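You operate a simulated robot arm through the tools that you are given. There is no shell and no other tool. Be economical: measure what you need, move in short steps, check, and stop when the job is done.

You are at the controls of a simulated two-armed robot. One attempt, no reset.

Task
Take the striped blue tub and put it in the teal tray. Take the lid off the red tin on the sack bench top and lay it down there. Take the 1 kg iron weight from the sack bench top and leave it on the top of the sample bench. Put one of the short blue bags from the sack bench top on the sack bench shelf. Put the small green sieve on the top of the wall bench away on the top of the test bench. Fetch the lump from the top of the wall bench and set it on the top of the teal dust box. Take the steel pan from the steel ledge under the grey panel and put it on the top of the green stand. Any order will do. Set down upright: iron weight.

Only the result counts: the job must be done as asked and must still hold three seconds after the hand-in. Knocking over, shifting, dropping, spilling or breaking anything else fails it. Lids that push on must go on centred and level and be pressed home; caps that screw on are set level and turned clockwise until they are tight.

Robot
Two 7-joint arms with fingered hands on one trunk, on a base that drives. Base frame: it is fixed to the floor where the robot stands at the start and does not move with it; the origin is under the middle of the robot, x ahead of it, y to its left, z up. Units: mm, rad, N and s.
The left shoulder is at the start at [54, 158, 1044], the right one opposite. With the tool pointing down near the work surface each hand reaches from about 420 to 840 mm from the robot's upright axis, wherever it stands, measured 20 degrees to its own side. Places, roughly: iron weight [6500, 1000, 750]; lump (5x4x4 cm) [8000, 700, 900]; red tin [6250, 750, 750]; sack bench shelf [6500, 700, 200]; short blue bag [6750, 1000, 750]; small green sieve [7750, 500, 1000]; steel pan (17x17x7 cm) [8000, -3800, 800]; striped blue tub (5x5x5 cm) [500, 100, 800]; teal tray [-1000, -750, 1000]; top of the green stand [4400, -5900, 800]; top of the sample bench [2200, 2900, 900]; top of the teal dust box (42x18 cm) [7820, -340, 800]; top of the test bench [300, 2900, 900]. Payload 4 kg a hand.
The tool frame of a hand sits at the grasp point between the pads (the TCP): z along the fingers, y along the line on which they close. The tips reach 30 mm beyond it. Largest opening 104 mm; the body of the gripper starts 35 mm behind the TCP. The gripper is a hand of 4 fingers: y runs from the thumb to the fingers, the wrist lies at [-15, -104, -178] in the tool frame, and closing takes about 1.5 s.
Orientation is that of the tool frame in the base frame, as a unit quaternion [x, y, z, w]. With the fingers straight down and the wrist toward the robot, the tool's x, y and z point along [0, 1, 0], [1, 0, 0] and [0, 0, -1] of the base frame.

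Tools
- The arms move only by the tool play_rows. It takes "left_moves", "right_moves" or both (then of equal length, played together; a hand with none holds still); each is a list of rows, each a list of 6 numbers: the shift along the tool's x, y, z in units of 30 mm (1.0 is 30 mm), then the turn, a rotation vector about the tool's x, y, z in units of 8 degrees (1.0 is 8 degrees). In form: [[x, y, z, ax, ay, az], ...]. A call has 1 to 20 rows; each row shifts and turns the commanded pose from where the row before left it, along the tool's axes as they then stand. "left_fingers" and "right_fingers" are, for a hand that has rows, the closure, from 0 (fully open) to 1 (shut), set as the call begins (left out, the last holds). A call with a number of a shift or a turn outside -1 to 1 is refused whole. A row lasts 0.2 s, in which the tool goes at most 50 mm and 0.15 rad; a call with a longer step from one row to the next is refused whole, and so is a gripper value outside its range. Where a pose cannot be reached the arm comes as near as it can. A force on the tool above 40 N (or 10 N above the force at the start of the call, whichever is more), or a blocked arm, ends the call early, and 0.2 s more pass. Each finger travels about 45 mm/s and halts on what it meets, pressing with about 30 N; the grip force reading is that of the motor and also rises with nothing between the fingers. The clock runs only during rows and for 0.2 s after the last one: add rows that do not move to give the fingers time. The reply holds the time, the measured pose of the TCP, the force on the tool along the base axes, the opening and the grip force, in the units named above and with some noise, with the torque about the TCP (base axes, N m) and any sound that the robot's microphone picked up.
- Cameras (640 x 400 px; columns grow to the right, rows downward): "scene" is now at [134.3, 35.8, 1231.2]; the picture's right is [0.33, -0.95, -0.00], its down [-0.47, -0.16, -0.87] and it looks along [0.82, 0.28, -0.50] (base axes); focal length 260 px, centre (320, 200). "left" rides on the left gripper at [-61, -92, -130] in its tool frame; the picture's right is [-0.81, -0.27, 0.52], its down [0.53, -0.71, 0.46] and it looks along [0.24, 0.64, 0.72] (tool axes); focal length 275 px, centre (320, 200). "right" rides on the right gripper at [61, -92, -130] in its tool frame; the picture's right is [-0.81, 0.28, -0.52], its down [-0.53, -0.71, 0.45] and it looks along [-0.24, 0.64, 0.72] (tool axes); focal length 275 px, centre (320, 200). There is no depth. A picture from a camera that has moved, and an enlarged one, comes with that camera's place and axes in the base frame and with its lens. The place of the scene camera against the robot may be out by one fixed shift of up to 12 mm in any direction.
- get_image(camera): a new picture of that camera. The clock stands still meanwhile.
- slide_trunk(by): slides the trunk up (or, below 0, down) by that many mm; the arms and the scene camera ride with it, the base frame stays. It gives what a move gives, with no picture.
- steer(legs): drives the robot by 1 to 6 legs, each [ahead, turn to the left] in mm and rad, along the robot's own axes; the way and the turn of a leg run together, so that a leg with both is an arc; at most 1500 mm and 3.142 rad a leg. The arms and the cameras ride along, it lands a little off, and it stops where it bumps. It gives what a move gives.
- move_fingers(index, middle, ring, thumb_bend, thumb_turn, hand): sets how far each is bent, from 0 (flat) to 1 (curled in); at 0.3 the hand is open as for a grip, at 0.7 the pads meet at the TCP. One left out holds its place. A second passes; each finger stops where it meets its share of the squeeze, and holds until it gets a number again. A gripper value or a shape takes the hand back. It gives what a move gives, with no picture; readings hold the bend of each and the force on the fingers (four entries, about 0 where the hand has none), thumb and palm. thumb_turn goes from beside the hand (0) to across from the fingers (1), as for a grip.
- grasp_type(shape, hand): the hand has 4 fingers and takes this shape, open, in about a second: jaw (thumb against the fingers, like two jaws); tri (thumb and two fingers); tip (a fingertip pinch); poke (one finger out to press); point (the index stretched); flat (the hand flat); cup (the hand cupped); fist (a fist). The gripper value then closes the fingers along that shape, each until it touches; the sizes above hold for jaw. It gives what a move gives, with no picture.
- head_to(pan, tilt): turns the head with the scene camera to pan (to the left, within 1.396 rad either way) and tilt (down, from -0.506 to 1.204), counted from straight ahead of the robot. It gives what a move gives.
- inspect(camera, box): a new picture of the part [left, top, right, bottom] of that camera's present view, enlarged. The clock stands still meanwhile.
- job_done(): hands the job in; it is judged then, once.

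Work in short steps. Places have to be worked out from the pictures, the camera data and where the tool is seen: move nearer, look again, correct. Check each grasp and each placing, and mend what went wrong. You have 196 turns and 184 pictures in all, those below and enlarged ones among them. Open the grippers and draw the arms clear of the work before you hand the job in, unless the task says otherwise; then end with one line.

The tools are called after "Call:" by a JSON object that holds its "method" and its "body". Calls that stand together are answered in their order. play_rows: Moves the arms, as the interface text tells. Its arguments: {"type":"object","properties":{"left_moves":{"type":"array","items":{"type":"array","items":{"type":"number"}}},"left_fingers":{"type":"number"},"right_moves":{"type":"array","items":{"type":"array","items":{"type":"number"}}},"right_fingers":{"type":"number"}},"required":[]} The other tools are called the same way: slide_trunk (by) slides the trunk up or down; grasp_type (shape, hand) gives the hand a shape; move_fingers (index, middle, ring, thumb_bend, thumb_turn, hand) moves the fingers one by one; steer (legs) drives the base; head_to (pan, tilt) turns the head that bears the scene camera; get_image (camera) takes a picture; inspect (camera, box) takes an enlarged picture of a part of a camera's view; job_done () hands the job in.

At the start:

```text
time: 0.0
left_ee_pos: [400.5, 323.6, 1024.9]
left_tcp_rot: [0.707, 0.707, -0.001, -0.001]
left_ft_force: [0.9, 0.3, -0.4]
left_moment: [0.03, 0.02, 0.01]
left_finger_gap: 103.6
left_finger_force: 0.1
left_shape: jaw
left_bend: [0.3, 0.3, 0.3, 0.3, 0.98]
left_finger forces: [0.0, 0.0, 0.1, 0.0, 0.0, 0.0]
right_ee_pos: [450.1, -50.7, 1106.3]
right_tcp_rot: [0.706, 0.708, 0.0, -0.001]
right_ft_force: [-0.1, -0.7, -0.2]
right_moment: [0.05, 0.02, 0.05]
right_finger_gap: 103.6
right_finger_force: 0.1
right_shape: jaw
right_bend: [0.3, 0.3, 0.3, 0.3, 0.98]
right_finger forces: [0.0, 0.1, 0.0, 0.1, 0.0, 0.0]
trunk travel left (down, up): [-250.0, 257.0]
robot x, y, heading: [1.6, -2.6, -0.002]
head pan, tilt: [0.332, 0.508]
```

scene: 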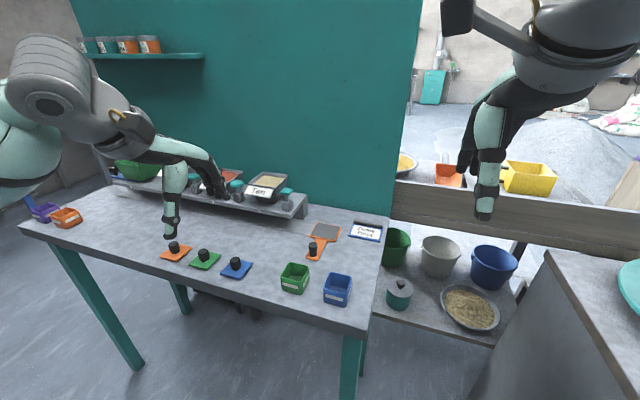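
right: 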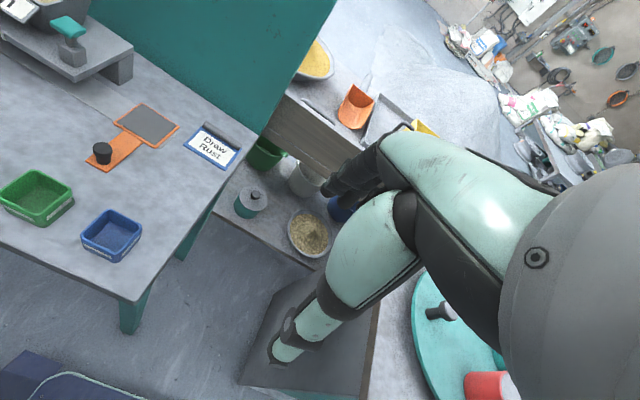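
left: 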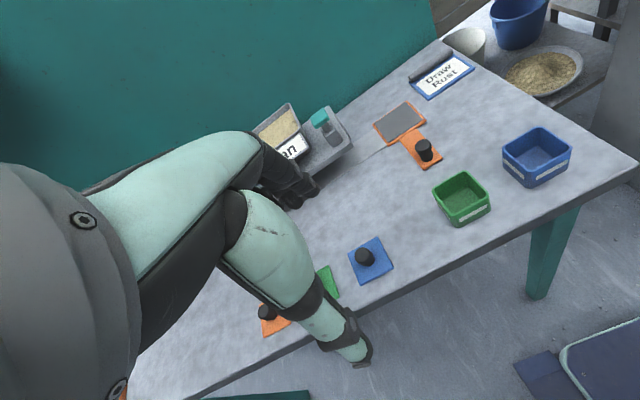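

I start by looking closely at the blue tub on the table in front.

Call:
{"method": "inspect", "body": {"camera": "scene", "box": [240, 200, 400, 320]}}

Call:
{"method": "inspect", "body": {"camera": "left", "box": [400, 110, 600, 240]}}

```text
3.33 times, centred on (320, 260) of scene
camera zoom: at [134.3, 35.8, 1231.2], right [0.33, -0.95, 0.0], down [-0.47, -0.16, -0.87], along [0.82, 0.28, -0.5], focal length 867 px, centre (320, 0)
```

zoom: 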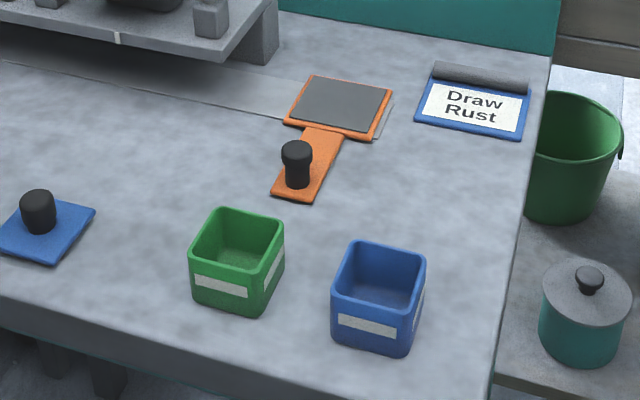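

```text
3.08 times, centred on (500, 175) of left
camera zoom: at [308.3, 262.2, 1155.2], right [-0.27, -0.81, -0.52], down [-0.72, 0.53, -0.45], along [0.64, 0.25, -0.73], focal length 847 px, centre (-234, 277)
```

zoom: 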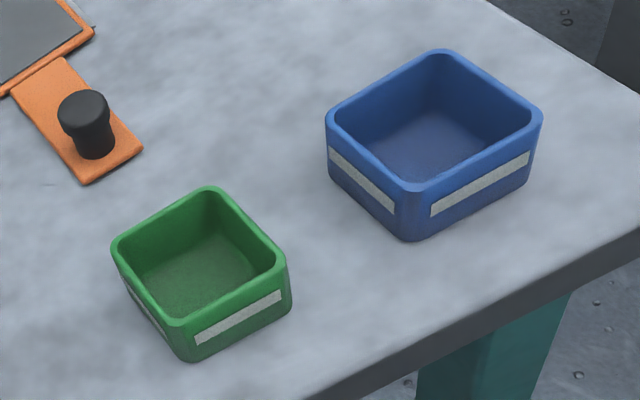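

Triangulating, the blue tub's rim centre is near [477, 117, 842] and its sides run along the base axes. I bring the left hand above it.

Call:
{"method": "play_rows", "body": {"left_moves": [[-0.986, 0.371, 0, 0, 0, 0], [-0.986, 0.371, 0, 0, 0, 0], [-0.986, 0.371, 0, 0, 0, 0], [-0.986, 0.371, 0, 0, 0, 0], [-0.986, 0.371, 0, 0, 0, 0], [-0.986, 0.371, 0, 0, 0, 0], [-0.986, 0.371, 0, 0, 0, 0], [0, 0, 1, 0, 0, 0], [0, 0, 1, 0, 0, 0], [0, 0, 1, 0, 0, 0], [0, 0, 0, 0, 0, 0], [0, 0, 0, 0, 0, 0]], "left_fingers": 0}}

Call:
{"method": "get_image", "body": {"camera": "left"}}

Call:
{"method": "get_image", "body": {"camera": "scene"}}

```text
time: 2.6
left_ee_pos: [467.2, 116.5, 939.0]
left_tcp_rot: [0.707, 0.707, 0.004, 0.005]
left_ft_force: [0.1, 0.3, 1.0]
left_moment: [-0.01, 0.01, -0.02]
left_finger_gap: 104.1
left_finger_force: 0.0
left_shape: jaw
left_bend: [0.3, 0.3, 0.3, 0.3, 0.98]
left_finger forces: [0.0, 0.0, 0.0, 0.1, 0.0, 0.0]
right_ee_pos: [436.5, -52.0, 1112.9]
right_tcp_rot: [0.707, 0.708, 0.003, 0.004]
right_ft_force: [0.0, -0.7, -0.1]
right_moment: [-0.05, -0.02, 0.02]
right_finger_gap: 103.8
right_finger_force: 0.0
right_shape: jaw
right_bend: [0.3, 0.3, 0.3, 0.3, 0.98]
right_finger forces: [0.1, 0.0, 0.0, 0.1, 0.0, 0.0]
trunk travel left (down, up): [-250.0, 257.0]
robot x, y, heading: [-1.1, -2.1, 0.001]
head pan, tilt: [0.332, 0.508]
```

```text
178 pictures are left
camera left: at [372.9, 54.6, 1067.6], right [-0.27, -0.81, -0.52], down [-0.71, 0.53, -0.46], along [0.65, 0.25, -0.72], focal length 275 px, centre (320, 200)
```

left: 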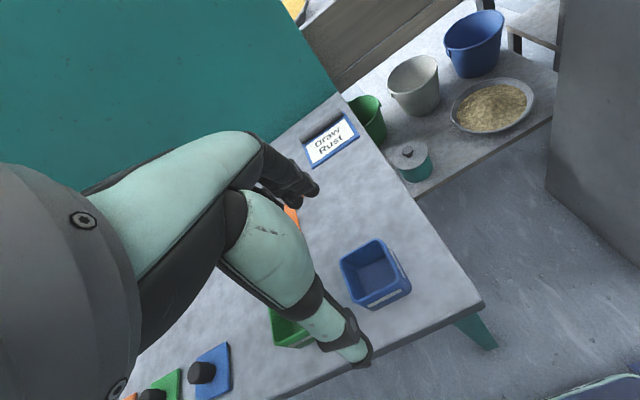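

```text
177 pictures are left
camera scene: at [134.6, 35.9, 1231.2], right [0.33, -0.95, 0.0], down [-0.47, -0.16, -0.87], along [0.82, 0.28, -0.5], focal length 260 px, centre (320, 200)
```

scene: 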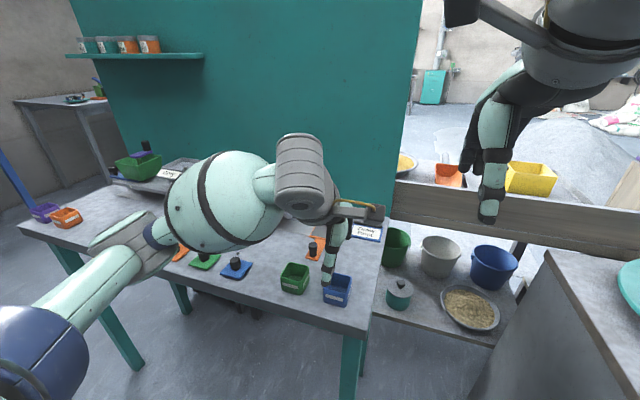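

The hand is nearly above the tub. I go down until the tips are just above the rim and re-read.

Call:
{"method": "play_rows", "body": {"left_moves": [[0, 0, 1, 0, 0, 0], [-0.1, 0.2, 0.9, 0, 0, 0], [0, 0, 0, 0, 0, 0], [0, 0, 0, 0, 0, 0]]}}

Call:
{"method": "get_image", "body": {"camera": "left"}}

Call:
{"method": "inspect", "body": {"camera": "scene", "box": [240, 200, 400, 320]}}

```text
time: 3.6
left_ee_pos: [471.6, 113.7, 882.8]
left_tcp_rot: [0.707, 0.708, 0.003, 0.003]
left_ft_force: [0.5, -0.3, 0.7]
left_moment: [-0.01, 0.02, -0.03]
left_finger_gap: 104.1
left_finger_force: 0.2
left_shape: jaw
left_bend: [0.3, 0.3, 0.3, 0.3, 0.98]
left_finger forces: [0.0, 0.0, 0.1, 0.1, 0.0, 0.1]
right_ee_pos: [437.6, -52.4, 1112.5]
right_tcp_rot: [0.706, 0.708, 0.004, 0.005]
right_ft_force: [0.1, -0.2, 0.2]
right_moment: [0.01, 0.0, -0.01]
right_finger_gap: 103.6
right_finger_force: 0.1
right_shape: jaw
right_bend: [0.3, 0.3, 0.3, 0.3, 0.98]
right_finger forces: [0.0, 0.1, 0.0, 0.0, 0.0, 0.0]
trunk travel left (down, up): [-250.0, 257.0]
robot x, y, heading: [0.3, -0.2, -0.001]
head pan, tilt: [0.332, 0.508]
```

```text
176 pictures are left
camera left: at [378.9, 51.8, 1011.6], right [-0.27, -0.81, -0.52], down [-0.71, 0.53, -0.46], along [0.65, 0.25, -0.72], focal length 275 px, centre (320, 200)
```

left: 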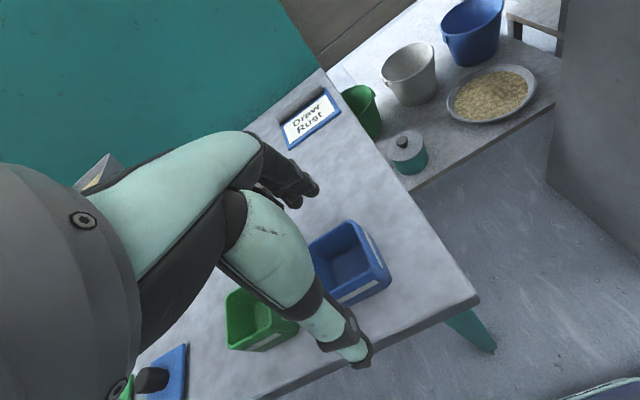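

```text
3.33 times, centred on (320, 260) of scene
camera zoom: at [134.6, 35.9, 1231.2], right [0.33, -0.95, 0.0], down [-0.47, -0.16, -0.87], along [0.82, 0.28, -0.5], focal length 867 px, centre (320, 0)
```

zoom: 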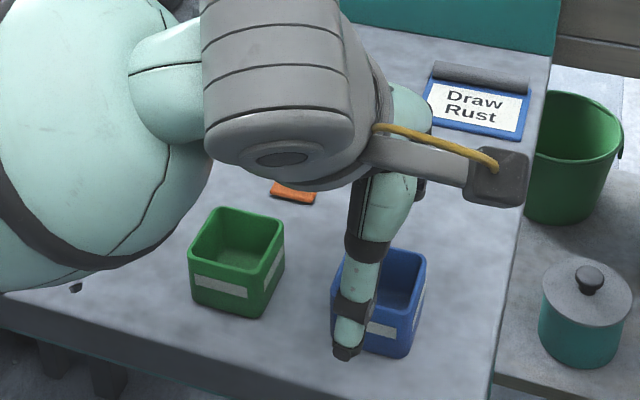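

Rim now triangulates to about z 831, centre [477, 112]. I descend to about z 820 and close.

Call:
{"method": "play_rows", "body": {"left_moves": [[-0.06, 0.17, 0.7, 0, 0, 0], [0, 0, 0.7, 0, 0, 0], [0, 0, 0.65, 0, 0, 0], [0, 0, 0, 0, 0, 0]]}}

Call:
{"method": "inspect", "body": {"camera": "scene", "box": [240, 200, 400, 320]}}

```text
time: 4.6
left_ee_pos: [479.5, 110.4, 826.6]
left_tcp_rot: [0.706, 0.708, 0.007, 0.009]
left_ft_force: [-5.4, 0.9, 28.4]
left_moment: [0.3, -1.62, 0.09]
left_finger_gap: 102.1
left_finger_force: 0.1
left_shape: jaw
left_bend: [0.3, 0.3, 0.3, 0.3, 0.98]
left_finger forces: [0.7, 27.5, 0.0, 0.1, 0.2, 0.0]
right_ee_pos: [434.1, -52.3, 1113.4]
right_tcp_rot: [0.707, 0.708, 0.005, 0.004]
right_ft_force: [-0.1, 0.4, 0.2]
right_moment: [-0.04, 0.01, -0.03]
right_finger_gap: 104.0
right_finger_force: 0.0
right_shape: jaw
right_bend: [0.3, 0.3, 0.3, 0.3, 0.98]
right_finger forces: [0.0, 0.0, 0.0, 0.0, 0.0, 0.0]
trunk travel left (down, up): [-250.0, 257.0]
robot x, y, heading: [2.7, -0.8, 0.003]
head pan, tilt: [0.332, 0.508]
```

```text
3.33 times, centred on (320, 260) of scene
camera zoom: at [131.2, 35.4, 1231.8], right [0.33, -0.95, 0.0], down [-0.47, -0.16, -0.87], along [0.82, 0.28, -0.49], focal length 867 px, centre (320, 0)
```

zoom: 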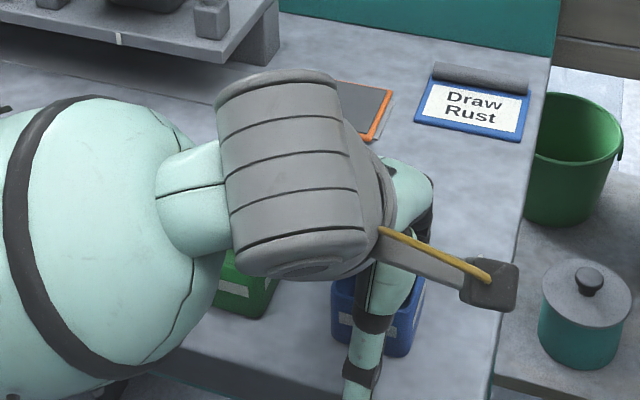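

The middle finger is touching the table (lever of 57 mm ahead), so the table is near z 796. I lift a few mm and close on the tub.

Call:
{"method": "play_rows", "body": {"left_moves": [[0, 0, -0.3, 0, 0, 0], [0, 0, 0, 0, 0, 0], [0, 0, 0, 0, 0, 0]]}}

Call:
{"method": "play_rows", "body": {"left_moves": [[0, 0, 0, 0, 0, 0], [0, 0, 0, 0, 0, 0], [0, 0, 0, 0, 0, 0], [0, 0, 0, 0, 0, 0], [0, 0, 0, 0, 0, 0], [0, 0, 0, 0, 0, 0], [0, 0, 0, 0, 0, 0]], "left_fingers": 1}}

Call:
{"method": "get_image", "body": {"camera": "left"}}

```text
time: 5.4
left_ee_pos: [479.1, 111.3, 829.6]
left_tcp_rot: [0.707, 0.707, 0.004, 0.002]
left_ft_force: [-0.4, -0.3, 1.0]
left_moment: [-0.03, -0.02, -0.01]
left_finger_gap: 104.1
left_finger_force: 0.0
left_shape: jaw
left_bend: [0.3, 0.3, 0.3, 0.3, 0.98]
left_finger forces: [0.0, 0.6, 0.0, 0.0, 0.0, 0.1]
right_ee_pos: [436.3, -51.4, 1112.3]
right_tcp_rot: [0.706, 0.708, 0.004, 0.004]
right_ft_force: [0.3, 0.7, 0.4]
right_moment: [0.0, 0.02, 0.0]
right_finger_gap: 103.6
right_finger_force: 0.0
right_shape: jaw
right_bend: [0.3, 0.3, 0.3, 0.3, 0.98]
right_finger forces: [0.1, 0.1, 0.0, 0.0, 0.0, 0.0]
trunk travel left (down, up): [-250.0, 257.0]
robot x, y, heading: [-2.1, 1.0, -0.001]
head pan, tilt: [0.332, 0.508]
```

```text
time: 7.0
left_ee_pos: [477.8, 109.8, 831.7]
left_tcp_rot: [0.706, 0.708, 0.004, 0.005]
left_ft_force: [-0.2, 1.0, 0.3]
left_moment: [0.01, 0.08, -0.04]
left_finger_gap: 41.7
left_finger_force: 29.6
left_shape: jaw
left_bend: [0.74, 0.5, 0.48, 0.72, 1.0]
left_finger forces: [15.2, 8.3, 3.8, 0.1, 29.5, 0.0]
right_ee_pos: [435.9, -50.7, 1112.1]
right_tcp_rot: [0.706, 0.708, 0.003, 0.005]
right_ft_force: [-0.1, 0.1, 0.3]
right_moment: [-0.02, 0.0, 0.01]
right_finger_gap: 103.8
right_finger_force: 0.1
right_shape: jaw
right_bend: [0.3, 0.3, 0.3, 0.3, 0.98]
right_finger forces: [0.0, 0.0, 0.0, 0.1, 0.0, 0.1]
trunk travel left (down, up): [-250.0, 257.0]
robot x, y, heading: [-0.5, 0.3, 0.002]
head pan, tilt: [0.332, 0.508]
```

```text
173 pictures are left
camera left: at [385.0, 50.1, 960.2], right [-0.27, -0.81, -0.52], down [-0.71, 0.53, -0.46], along [0.65, 0.25, -0.72], focal length 275 px, centre (320, 200)
```

left: 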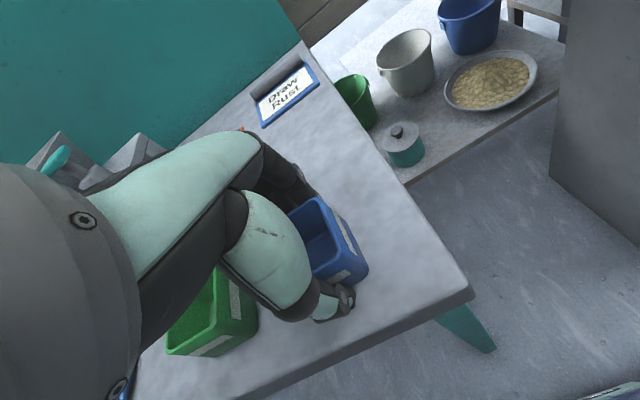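

The tub is gripped (thumb 29 N). I lift straight up and check.

Call:
{"method": "play_rows", "body": {"left_moves": [[0, 0, -0.5, 0, 0, 0], [0, 0, -1, 0, 0, 0], [0, 0, -1, 0, 0, 0], [0, 0, -1, 0, 0, 0], [0, 0, -1, 0, 0, 0], [0, 0, -1, 0, 0, 0], [0, 0, -1, 0, 0, 0], [0, 0, -1, 0, 0, 0]]}}

Call:
{"method": "get_image", "body": {"camera": "left"}}

```text
time: 8.8
left_ee_pos: [476.4, 111.0, 1057.0]
left_tcp_rot: [0.707, 0.707, 0.005, 0.003]
left_ft_force: [0.9, 0.7, -1.0]
left_moment: [-0.04, 0.02, 0.01]
left_finger_gap: 41.9
left_finger_force: 29.8
left_shape: jaw
left_bend: [0.74, 0.5, 0.49, 0.72, 1.0]
left_finger forces: [15.7, 8.0, 3.7, 0.0, 27.5, 0.0]
right_ee_pos: [436.4, -52.9, 1112.4]
right_tcp_rot: [0.706, 0.708, 0.003, 0.004]
right_ft_force: [0.8, 0.7, 0.3]
right_moment: [0.0, 0.0, 0.0]
right_finger_gap: 103.9
right_finger_force: 0.1
right_shape: jaw
right_bend: [0.3, 0.3, 0.3, 0.3, 0.98]
right_finger forces: [0.0, 0.1, 0.0, 0.1, 0.1, 0.0]
trunk travel left (down, up): [-250.0, 257.0]
robot x, y, heading: [0.9, -2.2, 0.002]
head pan, tilt: [0.332, 0.508]
```

```text
172 pictures are left
camera left: at [383.9, 50.2, 1186.6], right [-0.27, -0.81, -0.52], down [-0.71, 0.53, -0.46], along [0.65, 0.25, -0.72], focal length 275 px, centre (320, 200)
```

left: 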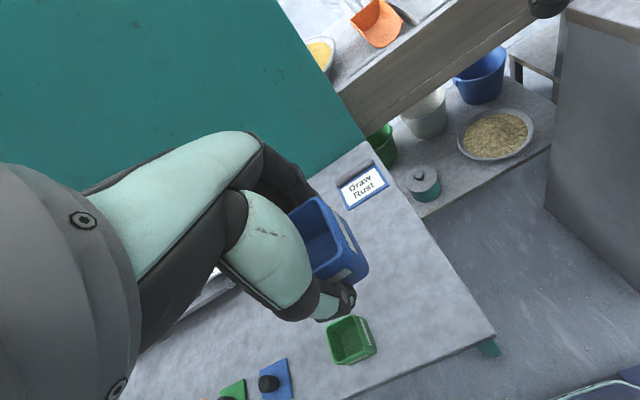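

The tub is held. I look to the right and left for obstacles before turning.

Call:
{"method": "head_to", "body": {"pan": -0.9, "tilt": 0.4}}

Call:
{"method": "get_image", "body": {"camera": "scene"}}

Call:
{"method": "head_to", "body": {"pan": 1.39, "tilt": 0.4}}

Call:
{"method": "get_image", "body": {"camera": "scene"}}

```text
time: 10.2
left_ee_pos: [477.7, 111.3, 1056.3]
left_tcp_rot: [0.706, 0.708, 0.004, 0.003]
left_ft_force: [0.3, -0.2, 0.1]
left_moment: [-0.02, 0.02, -0.01]
left_finger_gap: 42.0
left_finger_force: 30.0
left_shape: jaw
left_bend: [0.74, 0.5, 0.49, 0.72, 1.0]
left_finger forces: [15.8, 8.0, 3.6, 0.0, 27.5, 0.0]
right_ee_pos: [436.6, -51.9, 1113.2]
right_tcp_rot: [0.706, 0.708, 0.003, 0.005]
right_ft_force: [-0.2, -0.1, 0.0]
right_moment: [0.02, 0.02, 0.03]
right_finger_gap: 103.9
right_finger_force: 0.0
right_shape: jaw
right_bend: [0.3, 0.3, 0.3, 0.3, 0.98]
right_finger forces: [0.0, 0.0, 0.1, 0.1, 0.0, 0.0]
trunk travel left (down, up): [-250.0, 257.0]
robot x, y, heading: [-3.2, 2.0, -0.002]
head pan, tilt: [-0.901, 0.4]
```

```text
171 pictures are left
camera scene: at [106.4, -66.3, 1241.5], right [-0.78, -0.62, 0.01], down [-0.25, 0.3, -0.92], along [0.57, -0.72, -0.4], focal length 260 px, centre (320, 200)
```

scene: 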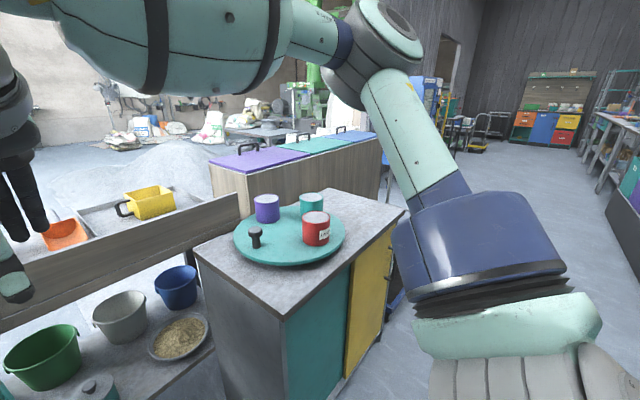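

```text
time: 12.3
left_ee_pos: [477.6, 111.2, 1056.8]
left_tcp_rot: [0.707, 0.708, 0.004, 0.004]
left_ft_force: [-0.5, 0.8, 0.4]
left_moment: [0.04, 0.0, -0.01]
left_finger_gap: 42.1
left_finger_force: 29.7
left_shape: jaw
left_bend: [0.74, 0.5, 0.49, 0.72, 1.0]
left_finger forces: [15.7, 7.9, 3.8, 0.1, 27.4, 0.1]
right_ee_pos: [437.2, -52.1, 1112.6]
right_tcp_rot: [0.707, 0.708, 0.003, 0.005]
right_ft_force: [0.5, -0.2, 0.2]
right_moment: [0.01, 0.01, -0.04]
right_finger_gap: 103.9
right_finger_force: 0.0
right_shape: jaw
right_bend: [0.3, 0.3, 0.3, 0.3, 0.98]
right_finger forces: [0.1, 0.0, 0.0, 0.0, 0.1, 0.0]
trunk travel left (down, up): [-250.0, 257.0]
robot x, y, heading: [-0.7, -0.6, 0.002]
head pan, tilt: [1.389, 0.4]
```

```text
170 pictures are left
camera scene: at [65.6, 97.4, 1242.0], right [0.98, -0.18, -0.01], down [-0.08, -0.38, -0.92], along [0.16, 0.91, -0.39], focal length 260 px, centre (320, 200)
```

scene: 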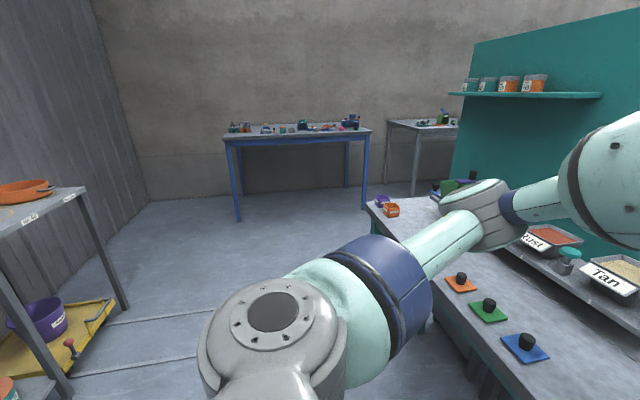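

Room around the robot looks clear at arm height. I turn right halfway, with the head forward, and look.

Call:
{"method": "steer", "body": {"legs": [[0, -1.5]]}}

Call:
{"method": "head_to", "body": {"pan": -0.7, "tilt": 0.35}}

Call:
{"method": "get_image", "body": {"camera": "scene"}}

```text
time: 16.4
left_ee_pos: [150.1, -469.4, 1057.7]
left_tcp_rot: [0.999, 0.041, 0.002, 0.005]
left_ft_force: [-0.3, -0.1, -0.8]
left_moment: [0.01, 0.0, 0.01]
left_finger_gap: 41.7
left_finger_force: 30.4
left_shape: jaw
left_bend: [0.74, 0.51, 0.49, 0.72, 1.0]
left_finger forces: [15.6, 7.9, 3.7, 0.0, 27.1, 0.0]
right_ee_pos: [-17.8, -440.1, 1112.3]
right_tcp_rot: [0.999, 0.041, -0.001, 0.006]
right_ft_force: [0.3, 0.3, 1.3]
right_moment: [0.04, -0.03, 0.0]
right_finger_gap: 104.1
right_finger_force: 0.1
right_shape: jaw
right_bend: [0.3, 0.3, 0.3, 0.3, 0.98]
right_finger forces: [0.0, 0.1, 0.1, 0.0, 0.0, 0.0]
trunk travel left (down, up): [-250.0, 257.0]
robot x, y, heading: [10.9, 2.8, -1.492]
head pan, tilt: [1.389, 0.4]
```

```text
time: 18.4
left_ee_pos: [147.2, -456.8, 1063.8]
left_tcp_rot: [0.999, 0.039, -0.002, 0.013]
left_ft_force: [0.5, -0.4, -0.9]
left_moment: [0.01, 0.0, -0.01]
left_finger_gap: 41.6
left_finger_force: 29.8
left_shape: jaw
left_bend: [0.74, 0.51, 0.49, 0.72, 1.0]
left_finger forces: [15.9, 8.0, 3.9, 0.1, 27.8, 0.0]
right_ee_pos: [-19.0, -428.0, 1117.6]
right_tcp_rot: [0.999, 0.041, 0.001, 0.011]
right_ft_force: [-0.2, 0.2, 0.1]
right_moment: [0.01, -0.03, -0.03]
right_finger_gap: 103.8
right_finger_force: 0.1
right_shape: jaw
right_bend: [0.3, 0.3, 0.3, 0.3, 0.98]
right_finger forces: [0.2, 0.1, 0.1, 0.1, 0.0, 0.0]
trunk travel left (down, up): [-250.0, 257.0]
robot x, y, heading: [13.1, -1.7, -1.487]
head pan, tilt: [-0.7, 0.351]
```

```text
169 pictures are left
camera scene: at [-35.1, -116.3, 1245.8], right [-0.81, 0.58, 0.01], down [0.2, 0.29, -0.94], along [-0.55, -0.76, -0.35], focal length 260 px, centre (320, 200)
```

scene: 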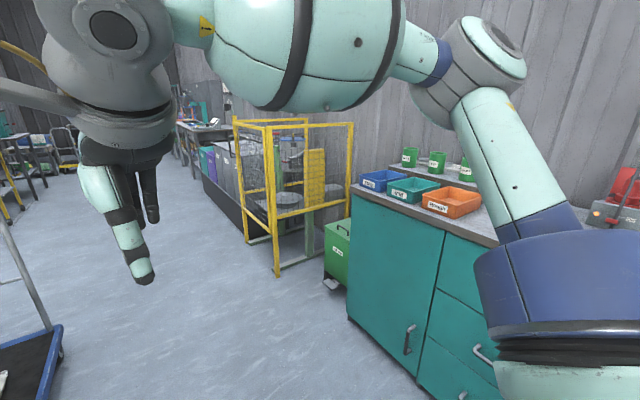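

The teal tray is the middle one on the teal cabinet. I turn the rest of the way toward it.

Call:
{"method": "steer", "body": {"legs": [[0, -1.0]]}}

Call:
{"method": "head_to", "body": {"pan": 0, "tilt": 0.5}}

Call:
{"method": "get_image", "body": {"camera": "scene"}}

```text
time: 21.3
left_ee_pos: [-301.1, -359.8, 1062.0]
left_tcp_rot: [0.895, -0.446, -0.004, 0.011]
left_ft_force: [-0.2, 0.0, -1.0]
left_moment: [-0.02, -0.01, -0.01]
left_finger_gap: 41.2
left_finger_force: 30.4
left_shape: jaw
left_bend: [0.74, 0.51, 0.49, 0.72, 1.0]
left_finger forces: [15.5, 7.8, 3.7, 0.0, 27.0, 0.0]
right_ee_pos: [-364.6, -202.1, 1116.7]
right_tcp_rot: [0.894, -0.447, -0.006, 0.01]
right_ft_force: [0.0, 0.2, -0.5]
right_moment: [-0.05, -0.05, -0.02]
right_finger_gap: 103.8
right_finger_force: 0.0
right_shape: jaw
right_bend: [0.3, 0.3, 0.3, 0.3, 0.98]
right_finger forces: [0.0, 0.0, 0.1, 0.0, 0.0, 0.1]
trunk travel left (down, up): [-250.0, 257.0]
robot x, y, heading: [18.3, -11.4, -2.499]
head pan, tilt: [-0.7, 0.351]
```

```text
time: 22.4
left_ee_pos: [-292.5, -350.2, 1067.5]
left_tcp_rot: [0.894, -0.449, -0.01, 0.016]
left_ft_force: [-0.9, -0.8, -1.2]
left_moment: [0.05, 0.0, 0.03]
left_finger_gap: 41.5
left_finger_force: 29.7
left_shape: jaw
left_bend: [0.74, 0.51, 0.49, 0.72, 0.99]
left_finger forces: [15.9, 8.0, 3.9, 0.1, 27.9, 0.0]
right_ee_pos: [-355.9, -195.5, 1121.0]
right_tcp_rot: [0.895, -0.446, -0.009, 0.017]
right_ft_force: [-0.2, 0.6, -0.1]
right_moment: [0.01, -0.02, 0.0]
right_finger_gap: 104.1
right_finger_force: 0.0
right_shape: jaw
right_bend: [0.3, 0.3, 0.3, 0.3, 0.98]
right_finger forces: [0.1, 0.0, 0.0, 0.0, 0.1, 0.0]
trunk travel left (down, up): [-250.0, 257.0]
robot x, y, heading: [19.6, -10.5, -2.5]
head pan, tilt: [0.0, 0.499]
```

```text
168 pictures are left
camera scene: at [-91.6, -83.9, 1231.8], right [-0.6, 0.8, 0.0], down [0.39, 0.29, -0.87], along [-0.7, -0.52, -0.49], focal length 260 px, centre (320, 200)
```

scene: 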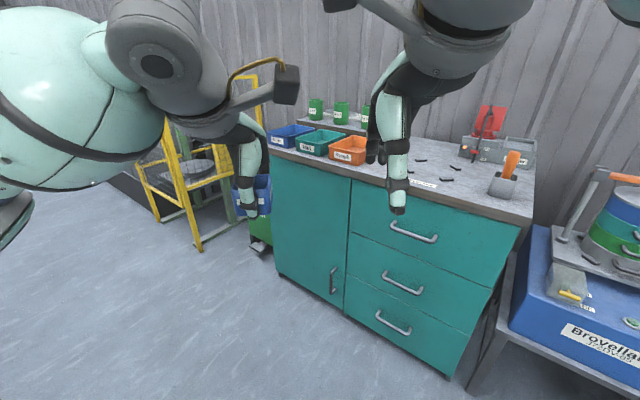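

The cabinet front runs along y at about x −930; the tray is about [−1050, −790]. I drive to about [−430, −620] facing −x.

Call:
{"method": "steer", "body": {"legs": [[0, 0.294], [758, 0], [0, -0.936]]}}

Call:
{"method": "head_to", "body": {"pan": 0.3, "tilt": 0.5}}

Call:
{"method": "get_image", "body": {"camera": "scene"}}

Call:
{"method": "get_image", "body": {"camera": "left"}}

```text
time: 28.7
left_ee_pos: [-737.5, -930.5, 1081.7]
left_tcp_rot: [0.879, -0.475, -0.027, 0.028]
left_ft_force: [-1.0, -0.1, -0.5]
left_moment: [-0.01, -0.02, 0.01]
left_finger_gap: 41.3
left_finger_force: 29.9
left_shape: jaw
left_bend: [0.74, 0.51, 0.5, 0.72, 0.99]
left_finger forces: [16.1, 7.9, 3.9, 0.1, 28.2, 0.1]
right_ee_pos: [-791.7, -773.2, 1133.4]
right_tcp_rot: [0.884, -0.465, -0.016, 0.031]
right_ft_force: [0.6, -1.2, 0.5]
right_moment: [-0.03, 0.01, -0.01]
right_finger_gap: 104.2
right_finger_force: 0.1
right_shape: jaw
right_bend: [0.3, 0.3, 0.3, 0.3, 0.98]
right_finger forces: [0.1, 0.0, 0.0, 0.0, 0.0, 0.0]
trunk travel left (down, up): [-250.0, 257.0]
robot x, y, heading: [-435.6, -625.0, -2.54]
head pan, tilt: [0.0, 0.499]
stopped in leg 3: the robot was blocked; the commanded pose is now the measured one
```

```text
time: 29.5
left_ee_pos: [-741.5, -932.7, 1080.7]
left_tcp_rot: [0.88, -0.474, -0.026, 0.026]
left_ft_force: [-0.3, 1.4, -0.3]
left_moment: [-0.01, -0.01, 0.04]
left_finger_gap: 41.3
left_finger_force: 30.1
left_shape: jaw
left_bend: [0.74, 0.51, 0.5, 0.72, 0.99]
left_finger forces: [16.1, 8.0, 4.0, 0.0, 28.1, 0.0]
right_ee_pos: [-791.7, -776.8, 1132.1]
right_tcp_rot: [0.884, -0.465, -0.017, 0.028]
right_ft_force: [-0.4, 0.6, 0.1]
right_moment: [-0.02, -0.02, -0.02]
right_finger_gap: 104.1
right_finger_force: 0.1
right_shape: jaw
right_bend: [0.3, 0.3, 0.3, 0.3, 0.98]
right_finger forces: [0.1, 0.0, 0.0, 0.1, 0.1, 0.0]
trunk travel left (down, up): [-250.0, 257.0]
robot x, y, heading: [-436.4, -622.8, -2.539]
head pan, tilt: [0.3, 0.499]
```

```text
167 pictures are left
camera scene: at [-528.9, -716.1, 1231.8], right [-0.79, 0.62, 0.0], down [0.31, 0.38, -0.87], along [-0.54, -0.69, -0.49], focal length 260 px, centre (320, 200)
```

scene: 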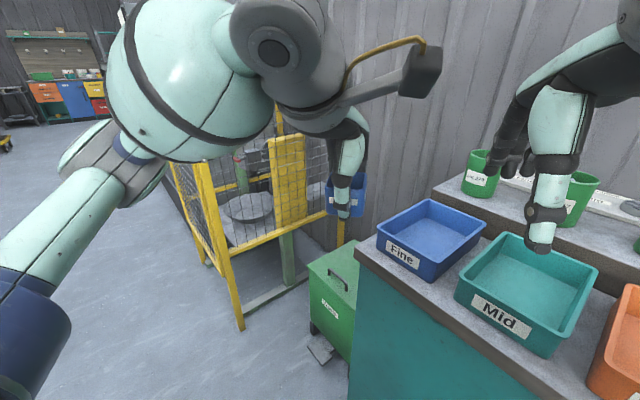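

```text
166 pictures are left
camera left: at [-688.3, -827.9, 1205.1], right [-0.25, 0.82, -0.52], down [0.85, -0.06, -0.52], along [-0.45, -0.57, -0.68], focal length 275 px, centre (320, 200)
```

left: 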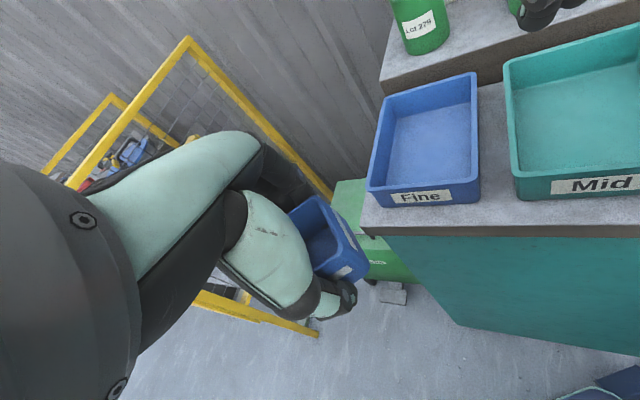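

The turn was blocked, likely a base corner against the cabinet. I back off 120 mm and finish the turn to face −x.

Call:
{"method": "steer", "body": {"legs": [[-130, 0], [0, -0.6]]}}

Call:
{"method": "get_image", "body": {"camera": "scene"}}

Call:
{"method": "get_image", "body": {"camera": "left"}}

```text
time: 30.3
left_ee_pos: [-709.9, -917.6, 1087.1]
left_tcp_rot: [0.883, -0.467, -0.028, 0.036]
left_ft_force: [0.0, 0.4, -0.5]
left_moment: [0.0, -0.01, 0.06]
left_finger_gap: 41.3
left_finger_force: 30.1
left_shape: jaw
left_bend: [0.74, 0.51, 0.5, 0.72, 0.99]
left_finger forces: [16.0, 8.0, 4.0, 0.0, 28.2, 0.0]
right_ee_pos: [-764.2, -759.6, 1139.5]
right_tcp_rot: [0.887, -0.46, -0.022, 0.036]
right_ft_force: [0.2, -0.3, -0.3]
right_moment: [0.0, -0.03, -0.02]
right_finger_gap: 104.1
right_finger_force: 0.0
right_shape: jaw
right_bend: [0.3, 0.3, 0.3, 0.3, 0.98]
right_finger forces: [0.1, 0.0, 0.0, 0.0, 0.0, 0.1]
trunk travel left (down, up): [-250.0, 257.0]
robot x, y, heading: [-426.9, -612.3, -2.519]
head pan, tilt: [0.3, 0.499]
stopped in leg 1: the robot was blocked; the commanded pose is now the measured one
```

```text
165 pictures are left
camera scene: at [-520.5, -711.5, 1231.3], right [-0.8, 0.6, 0.0], down [0.3, 0.39, -0.87], along [-0.52, -0.69, -0.49], focal length 260 px, centre (320, 200)
```

scene: 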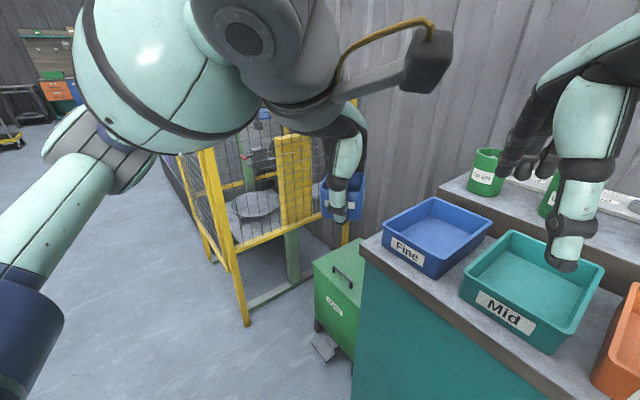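

```text
164 pictures are left
camera left: at [-658.1, -811.1, 1210.1], right [-0.27, 0.81, -0.53], down [0.85, -0.06, -0.53], along [-0.45, -0.59, -0.67], focal length 275 px, centre (320, 200)
```

left: 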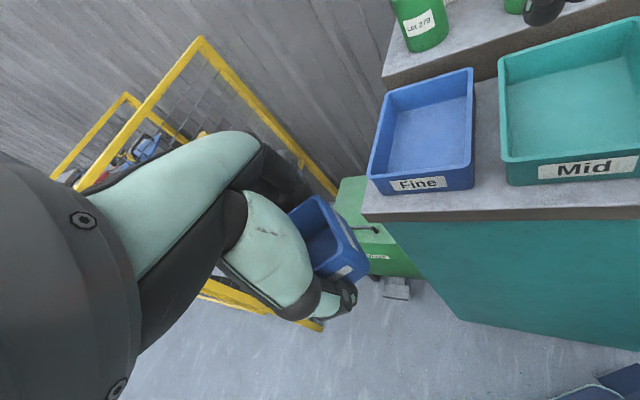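

Backing is blocked as well; I look left and right for what the robot is touching.

Call:
{"method": "head_to", "body": {"pan": 1.39, "tilt": 0.8}}

Call:
{"method": "get_image", "body": {"camera": "scene"}}

Call:
{"method": "head_to", "body": {"pan": -1.39, "tilt": 0.8}}

Call:
{"method": "get_image", "body": {"camera": "scene"}}

```text
time: 31.6
left_ee_pos: [-706.3, -915.5, 1089.7]
left_tcp_rot: [0.883, -0.467, -0.029, 0.037]
left_ft_force: [-0.3, 0.4, -1.0]
left_moment: [0.01, -0.01, -0.03]
left_finger_gap: 41.5
left_finger_force: 29.8
left_shape: jaw
left_bend: [0.74, 0.51, 0.5, 0.72, 0.99]
left_finger forces: [16.1, 8.0, 4.0, 0.1, 28.2, 0.0]
right_ee_pos: [-761.8, -757.3, 1140.9]
right_tcp_rot: [0.887, -0.46, -0.023, 0.039]
right_ft_force: [-0.4, -0.8, 0.3]
right_moment: [-0.02, 0.0, 0.01]
right_finger_gap: 103.9
right_finger_force: 0.2
right_shape: jaw
right_bend: [0.3, 0.3, 0.3, 0.3, 0.98]
right_finger forces: [0.0, 0.0, 0.0, 0.1, 0.0, 0.0]
trunk travel left (down, up): [-250.0, 257.0]
robot x, y, heading: [-424.5, -617.5, -2.52]
head pan, tilt: [1.389, 0.799]
```

```text
163 pictures are left
camera scene: at [-427.1, -708.6, 1207.0], right [-0.9, -0.43, -0.01], down [-0.3, 0.65, -0.7], along [0.31, -0.63, -0.72], focal length 260 px, centre (320, 200)
```

scene: 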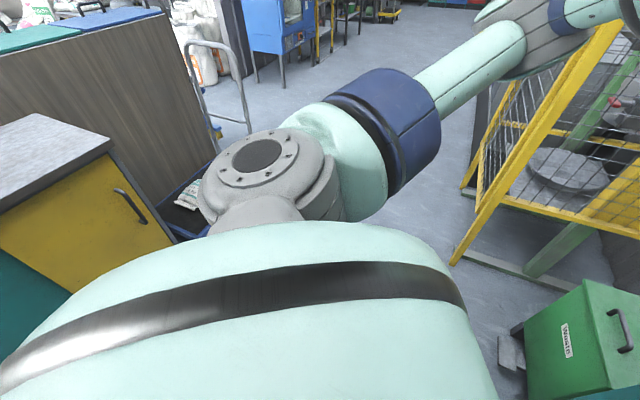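

```text
time: 34.1
left_ee_pos: [-706.0, -915.0, 1089.6]
left_tcp_rot: [0.883, -0.467, -0.03, 0.037]
left_ft_force: [-0.8, -0.3, 0.1]
left_moment: [0.0, 0.0, 0.0]
left_finger_gap: 41.5
left_finger_force: 30.3
left_shape: jaw
left_bend: [0.74, 0.51, 0.5, 0.72, 0.99]
left_finger forces: [16.0, 8.0, 4.0, 0.0, 28.2, 0.0]
right_ee_pos: [-760.9, -756.5, 1140.8]
right_tcp_rot: [0.887, -0.46, -0.022, 0.04]
right_ft_force: [-0.4, -0.3, -0.1]
right_moment: [-0.01, -0.01, 0.02]
right_finger_gap: 104.1
right_finger_force: 0.0
right_shape: jaw
right_bend: [0.3, 0.3, 0.3, 0.3, 0.98]
right_finger forces: [0.0, 0.1, 0.1, 0.0, 0.1, 0.0]
trunk travel left (down, up): [-250.0, 257.0]
robot x, y, heading: [-425.2, -617.1, -2.517]
head pan, tilt: [-1.389, 0.799]
```

```text
162 pictures are left
camera scene: at [-520.0, -579.9, 1207.0], right [0.69, 0.72, 0.01], down [0.52, -0.49, -0.7], along [-0.49, 0.49, -0.72], focal length 260 px, centre (320, 200)
```

scene: 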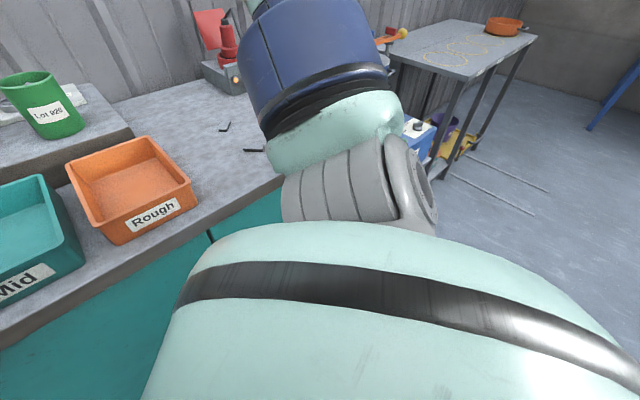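

Nothing visible is behind; likely the corner is still in contact. I turn slightly left to release, then back off.

Call:
{"method": "steer", "body": {"legs": [[0, 0.25], [-150, 0]]}}

```text
time: 36.3
left_ee_pos: [-525.0, -862.1, 1087.5]
left_tcp_rot: [0.936, -0.349, -0.017, 0.041]
left_ft_force: [0.8, -1.0, -0.8]
left_moment: [-0.01, -0.01, 0.01]
left_finger_gap: 41.1
left_finger_force: 30.3
left_shape: jaw
left_bend: [0.74, 0.51, 0.5, 0.72, 0.99]
left_finger forces: [16.1, 8.0, 3.8, 0.0, 27.9, 0.0]
right_ee_pos: [-621.5, -719.5, 1139.9]
right_tcp_rot: [0.937, -0.347, -0.017, 0.04]
right_ft_force: [-0.3, -0.5, 0.7]
right_moment: [-0.02, -0.03, -0.01]
right_finger_gap: 104.0
right_finger_force: 0.1
right_shape: jaw
right_bend: [0.3, 0.3, 0.3, 0.3, 0.98]
right_finger forces: [0.1, 0.0, 0.0, 0.0, 0.0, 0.1]
trunk travel left (down, up): [-250.0, 257.0]
robot x, y, heading: [-332.1, -498.0, -2.274]
head pan, tilt: [-1.389, 0.799]
```

Free now. I turn to face −x and look.

Call:
{"method": "steer", "body": {"legs": [[0, -0.868], [60, 0]]}}

Call:
{"method": "head_to", "body": {"pan": 0.3, "tilt": 0.5}}

Call:
{"method": "get_image", "body": {"camera": "scene"}}

Call:
{"method": "get_image", "body": {"camera": "left"}}

```text
time: 39.5
left_ee_pos: [-765.1, -586.0, 1096.8]
left_tcp_rot: [-0.703, 0.708, 0.042, -0.041]
left_ft_force: [0.5, 0.2, -0.8]
left_moment: [-0.07, -0.03, 0.0]
left_finger_gap: 41.2
left_finger_force: 29.8
left_shape: jaw
left_bend: [0.74, 0.51, 0.5, 0.72, 0.99]
left_finger forces: [15.9, 7.8, 4.0, 0.1, 27.4, 0.0]
right_ee_pos: [-715.4, -422.0, 1149.4]
right_tcp_rot: [-0.705, 0.707, 0.042, -0.04]
right_ft_force: [-0.6, 0.3, -0.1]
right_moment: [0.04, 0.02, 0.02]
right_finger_gap: 103.8
right_finger_force: 0.0
right_shape: jaw
right_bend: [0.3, 0.3, 0.3, 0.3, 0.98]
right_finger forces: [0.0, 0.0, 0.1, 0.0, 0.1, 0.0]
trunk travel left (down, up): [-250.0, 257.0]
robot x, y, heading: [-388.8, -501.8, -3.129]
head pan, tilt: [-1.389, 0.799]
```

```text
time: 41.2
left_ee_pos: [-772.1, -586.2, 1097.1]
left_tcp_rot: [-0.703, 0.708, 0.04, -0.04]
left_ft_force: [0.0, 0.4, -1.8]
left_moment: [0.0, -0.01, -0.01]
left_finger_gap: 40.9
left_finger_force: 29.9
left_shape: jaw
left_bend: [0.74, 0.51, 0.5, 0.72, 0.99]
left_finger forces: [15.7, 7.7, 3.9, 0.1, 27.4, 0.0]
right_ee_pos: [-724.7, -420.7, 1146.5]
right_tcp_rot: [-0.705, 0.707, 0.041, -0.037]
right_ft_force: [-1.2, -0.1, 0.0]
right_moment: [0.02, 0.02, 0.04]
right_finger_gap: 104.0
right_finger_force: 0.1
right_shape: jaw
right_bend: [0.3, 0.3, 0.3, 0.3, 0.98]
right_finger forces: [0.0, 0.0, 0.0, 0.1, 0.1, 0.0]
trunk travel left (down, up): [-250.0, 257.0]
robot x, y, heading: [-390.4, -502.3, -3.133]
head pan, tilt: [0.3, 0.499]
```

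```text
161 pictures are left
camera scene: at [-518.9, -523.1, 1232.0], right [-0.31, 0.95, 0.0], down [0.47, 0.15, -0.87], along [-0.83, -0.27, -0.49], focal length 260 px, centre (320, 200)
```

scene: 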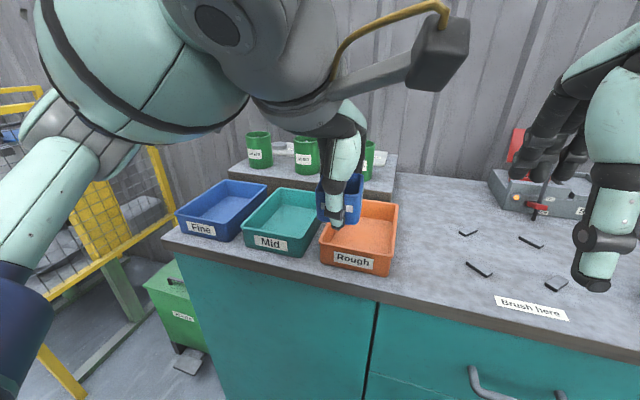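

```text
160 pictures are left
camera left: at [-667.5, -525.1, 1215.0], right [0.22, 0.81, -0.54], down [0.65, -0.54, -0.53], along [-0.72, -0.24, -0.65], focal length 275 px, centre (320, 200)
```

left: 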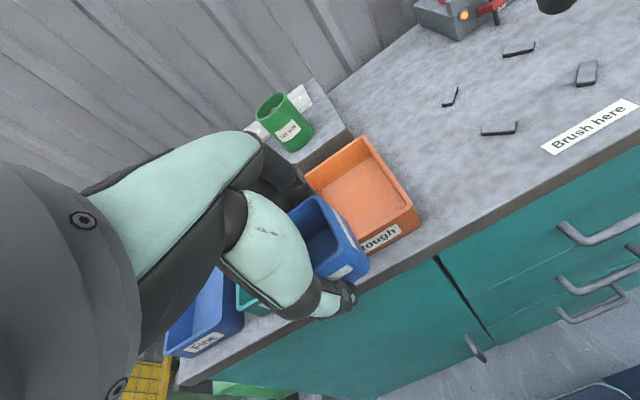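

I level the left hand and carry the tub over the teal tray, about [−1035, −780].

Call:
{"method": "play_rows", "body": {"left_moves": [[0, 0, 0, 0.81, 0, 0], [0.719, 0.974, 0, 0, 0, 0], [0.719, 0.974, 0, 0, 0, 0], [0.719, 0.974, 0, 0, 0, 0], [0.719, 0.974, 0, 0, 0, 0], [0.719, 0.974, 0, 0, 0, 0], [0.719, 0.974, 0, 0, 0, 0], [0.719, 0.974, 0, 0, 0, 0], [0.719, 0.974, 0, 0, 0, 0], [0.719, 0.974, 0, 0, 0, 0], [0, 0, 1, 0, 0, 0], [0, 0, 1, 0, 0, 0], [0, 0, 1, 0, 0, 0], [0, 0, 0, 0, 0, 0], [0, 0, 0, 0, 0, 0]]}}

Call:
{"method": "get_image", "body": {"camera": "scene"}}

Call:
{"method": "get_image", "body": {"camera": "left"}}

```text
time: 44.4
left_ee_pos: [-1037.1, -779.0, 1004.2]
left_tcp_rot: [-0.705, 0.71, -0.001, 0.001]
left_ft_force: [-0.6, 0.0, 0.3]
left_moment: [0.03, -0.03, -0.03]
left_finger_gap: 41.2
left_finger_force: 30.2
left_shape: jaw
left_bend: [0.74, 0.51, 0.5, 0.72, 0.99]
left_finger forces: [15.8, 7.6, 3.8, 0.0, 27.0, 0.0]
right_ee_pos: [-724.6, -420.1, 1146.8]
right_tcp_rot: [-0.705, 0.707, 0.04, -0.036]
right_ft_force: [-0.5, -0.8, -0.1]
right_moment: [0.02, -0.02, 0.01]
right_finger_gap: 104.1
right_finger_force: 0.0
right_shape: jaw
right_bend: [0.3, 0.3, 0.3, 0.3, 0.98]
right_finger forces: [0.0, 0.0, 0.0, 0.0, 0.1, 0.0]
trunk travel left (down, up): [-250.0, 257.0]
robot x, y, heading: [-391.0, -500.3, -3.13]
head pan, tilt: [0.3, 0.499]
```

```text
159 pictures are left
camera scene: at [-520.0, -523.3, 1231.9], right [-0.31, 0.95, 0.0], down [0.47, 0.15, -0.87], along [-0.83, -0.27, -0.49], focal length 260 px, centre (320, 200)
```

scene: 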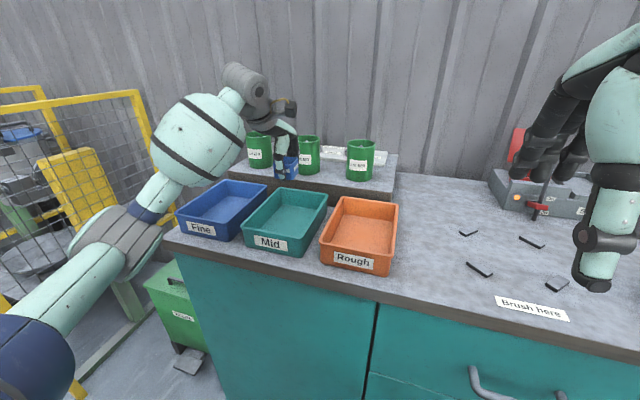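

```text
158 pictures are left
camera left: at [-946.5, -717.6, 1134.6], right [0.28, 0.81, -0.52], down [0.71, -0.54, -0.45], along [-0.64, -0.24, -0.73], focal length 275 px, centre (320, 200)
```

left: 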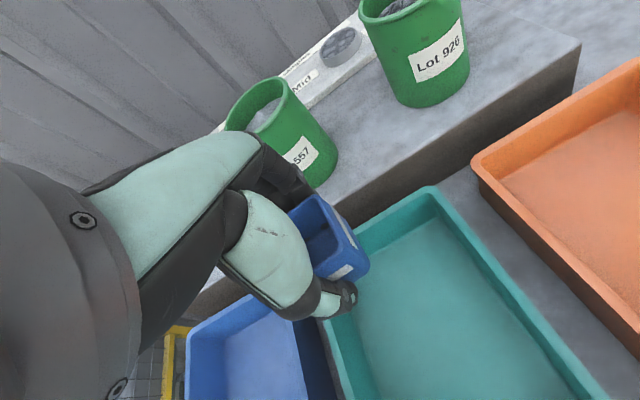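

The tray centre works out at about [−1010, −760] with its rim near z 895. I shift there and lower carefully.

Call:
{"method": "play_rows", "body": {"left_moves": [[-0.63, -0.9, 0, 0, 0, 0], [0, 0, 1, 0, 0, 0], [0, 0, 1, 0, 0, 0], [0, 0, 0, 0, 0, 0], [0, 0, 0, 0, 0, 0]]}}

Call:
{"method": "get_image", "body": {"camera": "left"}}

Call:
{"method": "inspect", "body": {"camera": "scene", "box": [180, 120, 420, 280]}}

```text
time: 45.6
left_ee_pos: [-1011.8, -758.3, 944.3]
left_tcp_rot: [-0.704, 0.71, -0.001, 0.002]
left_ft_force: [-0.4, 0.4, -0.6]
left_moment: [-0.01, -0.01, 0.04]
left_finger_gap: 41.1
left_finger_force: 30.3
left_shape: jaw
left_bend: [0.74, 0.51, 0.5, 0.72, 0.99]
left_finger forces: [15.6, 7.5, 3.7, 0.0, 27.0, 0.0]
right_ee_pos: [-725.5, -420.6, 1145.8]
right_tcp_rot: [-0.705, 0.708, 0.04, -0.036]
right_ft_force: [0.1, 0.4, -0.3]
right_moment: [0.02, -0.03, 0.02]
right_finger_gap: 103.8
right_finger_force: 0.0
right_shape: jaw
right_bend: [0.3, 0.3, 0.3, 0.3, 0.98]
right_finger forces: [0.1, 0.0, 0.1, 0.0, 0.0, 0.0]
trunk travel left (down, up): [-250.0, 257.0]
robot x, y, heading: [-391.4, -502.0, -3.132]
head pan, tilt: [0.3, 0.499]
```

```text
157 pictures are left
camera left: at [-920.8, -698.2, 1074.3], right [0.28, 0.81, -0.52], down [0.71, -0.54, -0.45], along [-0.64, -0.24, -0.73], focal length 275 px, centre (320, 200)
```

left: 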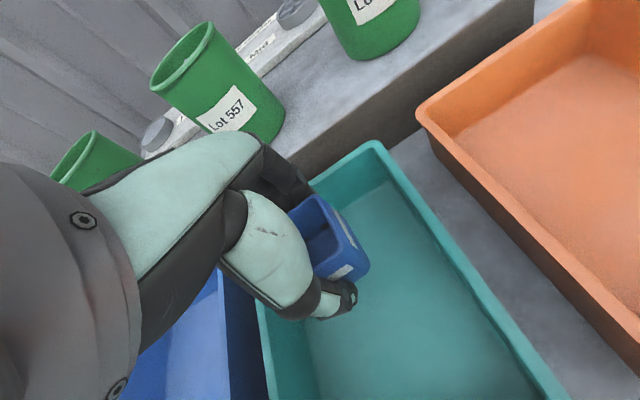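

```text
2.50 times, centred on (300, 200) of scene
camera zoom: at [-520.2, -523.4, 1231.9], right [-0.31, 0.95, 0.0], down [0.47, 0.15, -0.87], along [-0.83, -0.27, -0.49], focal length 650 px, centre (370, 200)
```

zoom: 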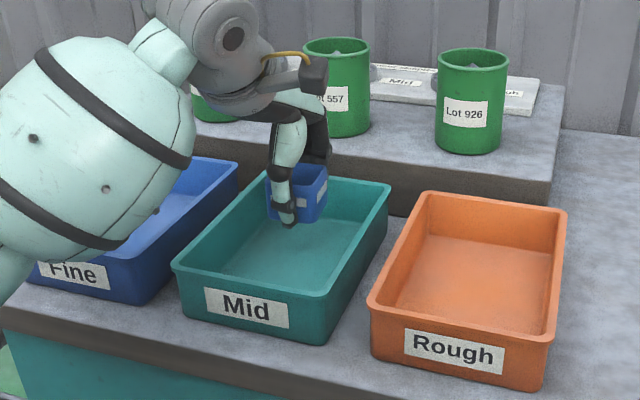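

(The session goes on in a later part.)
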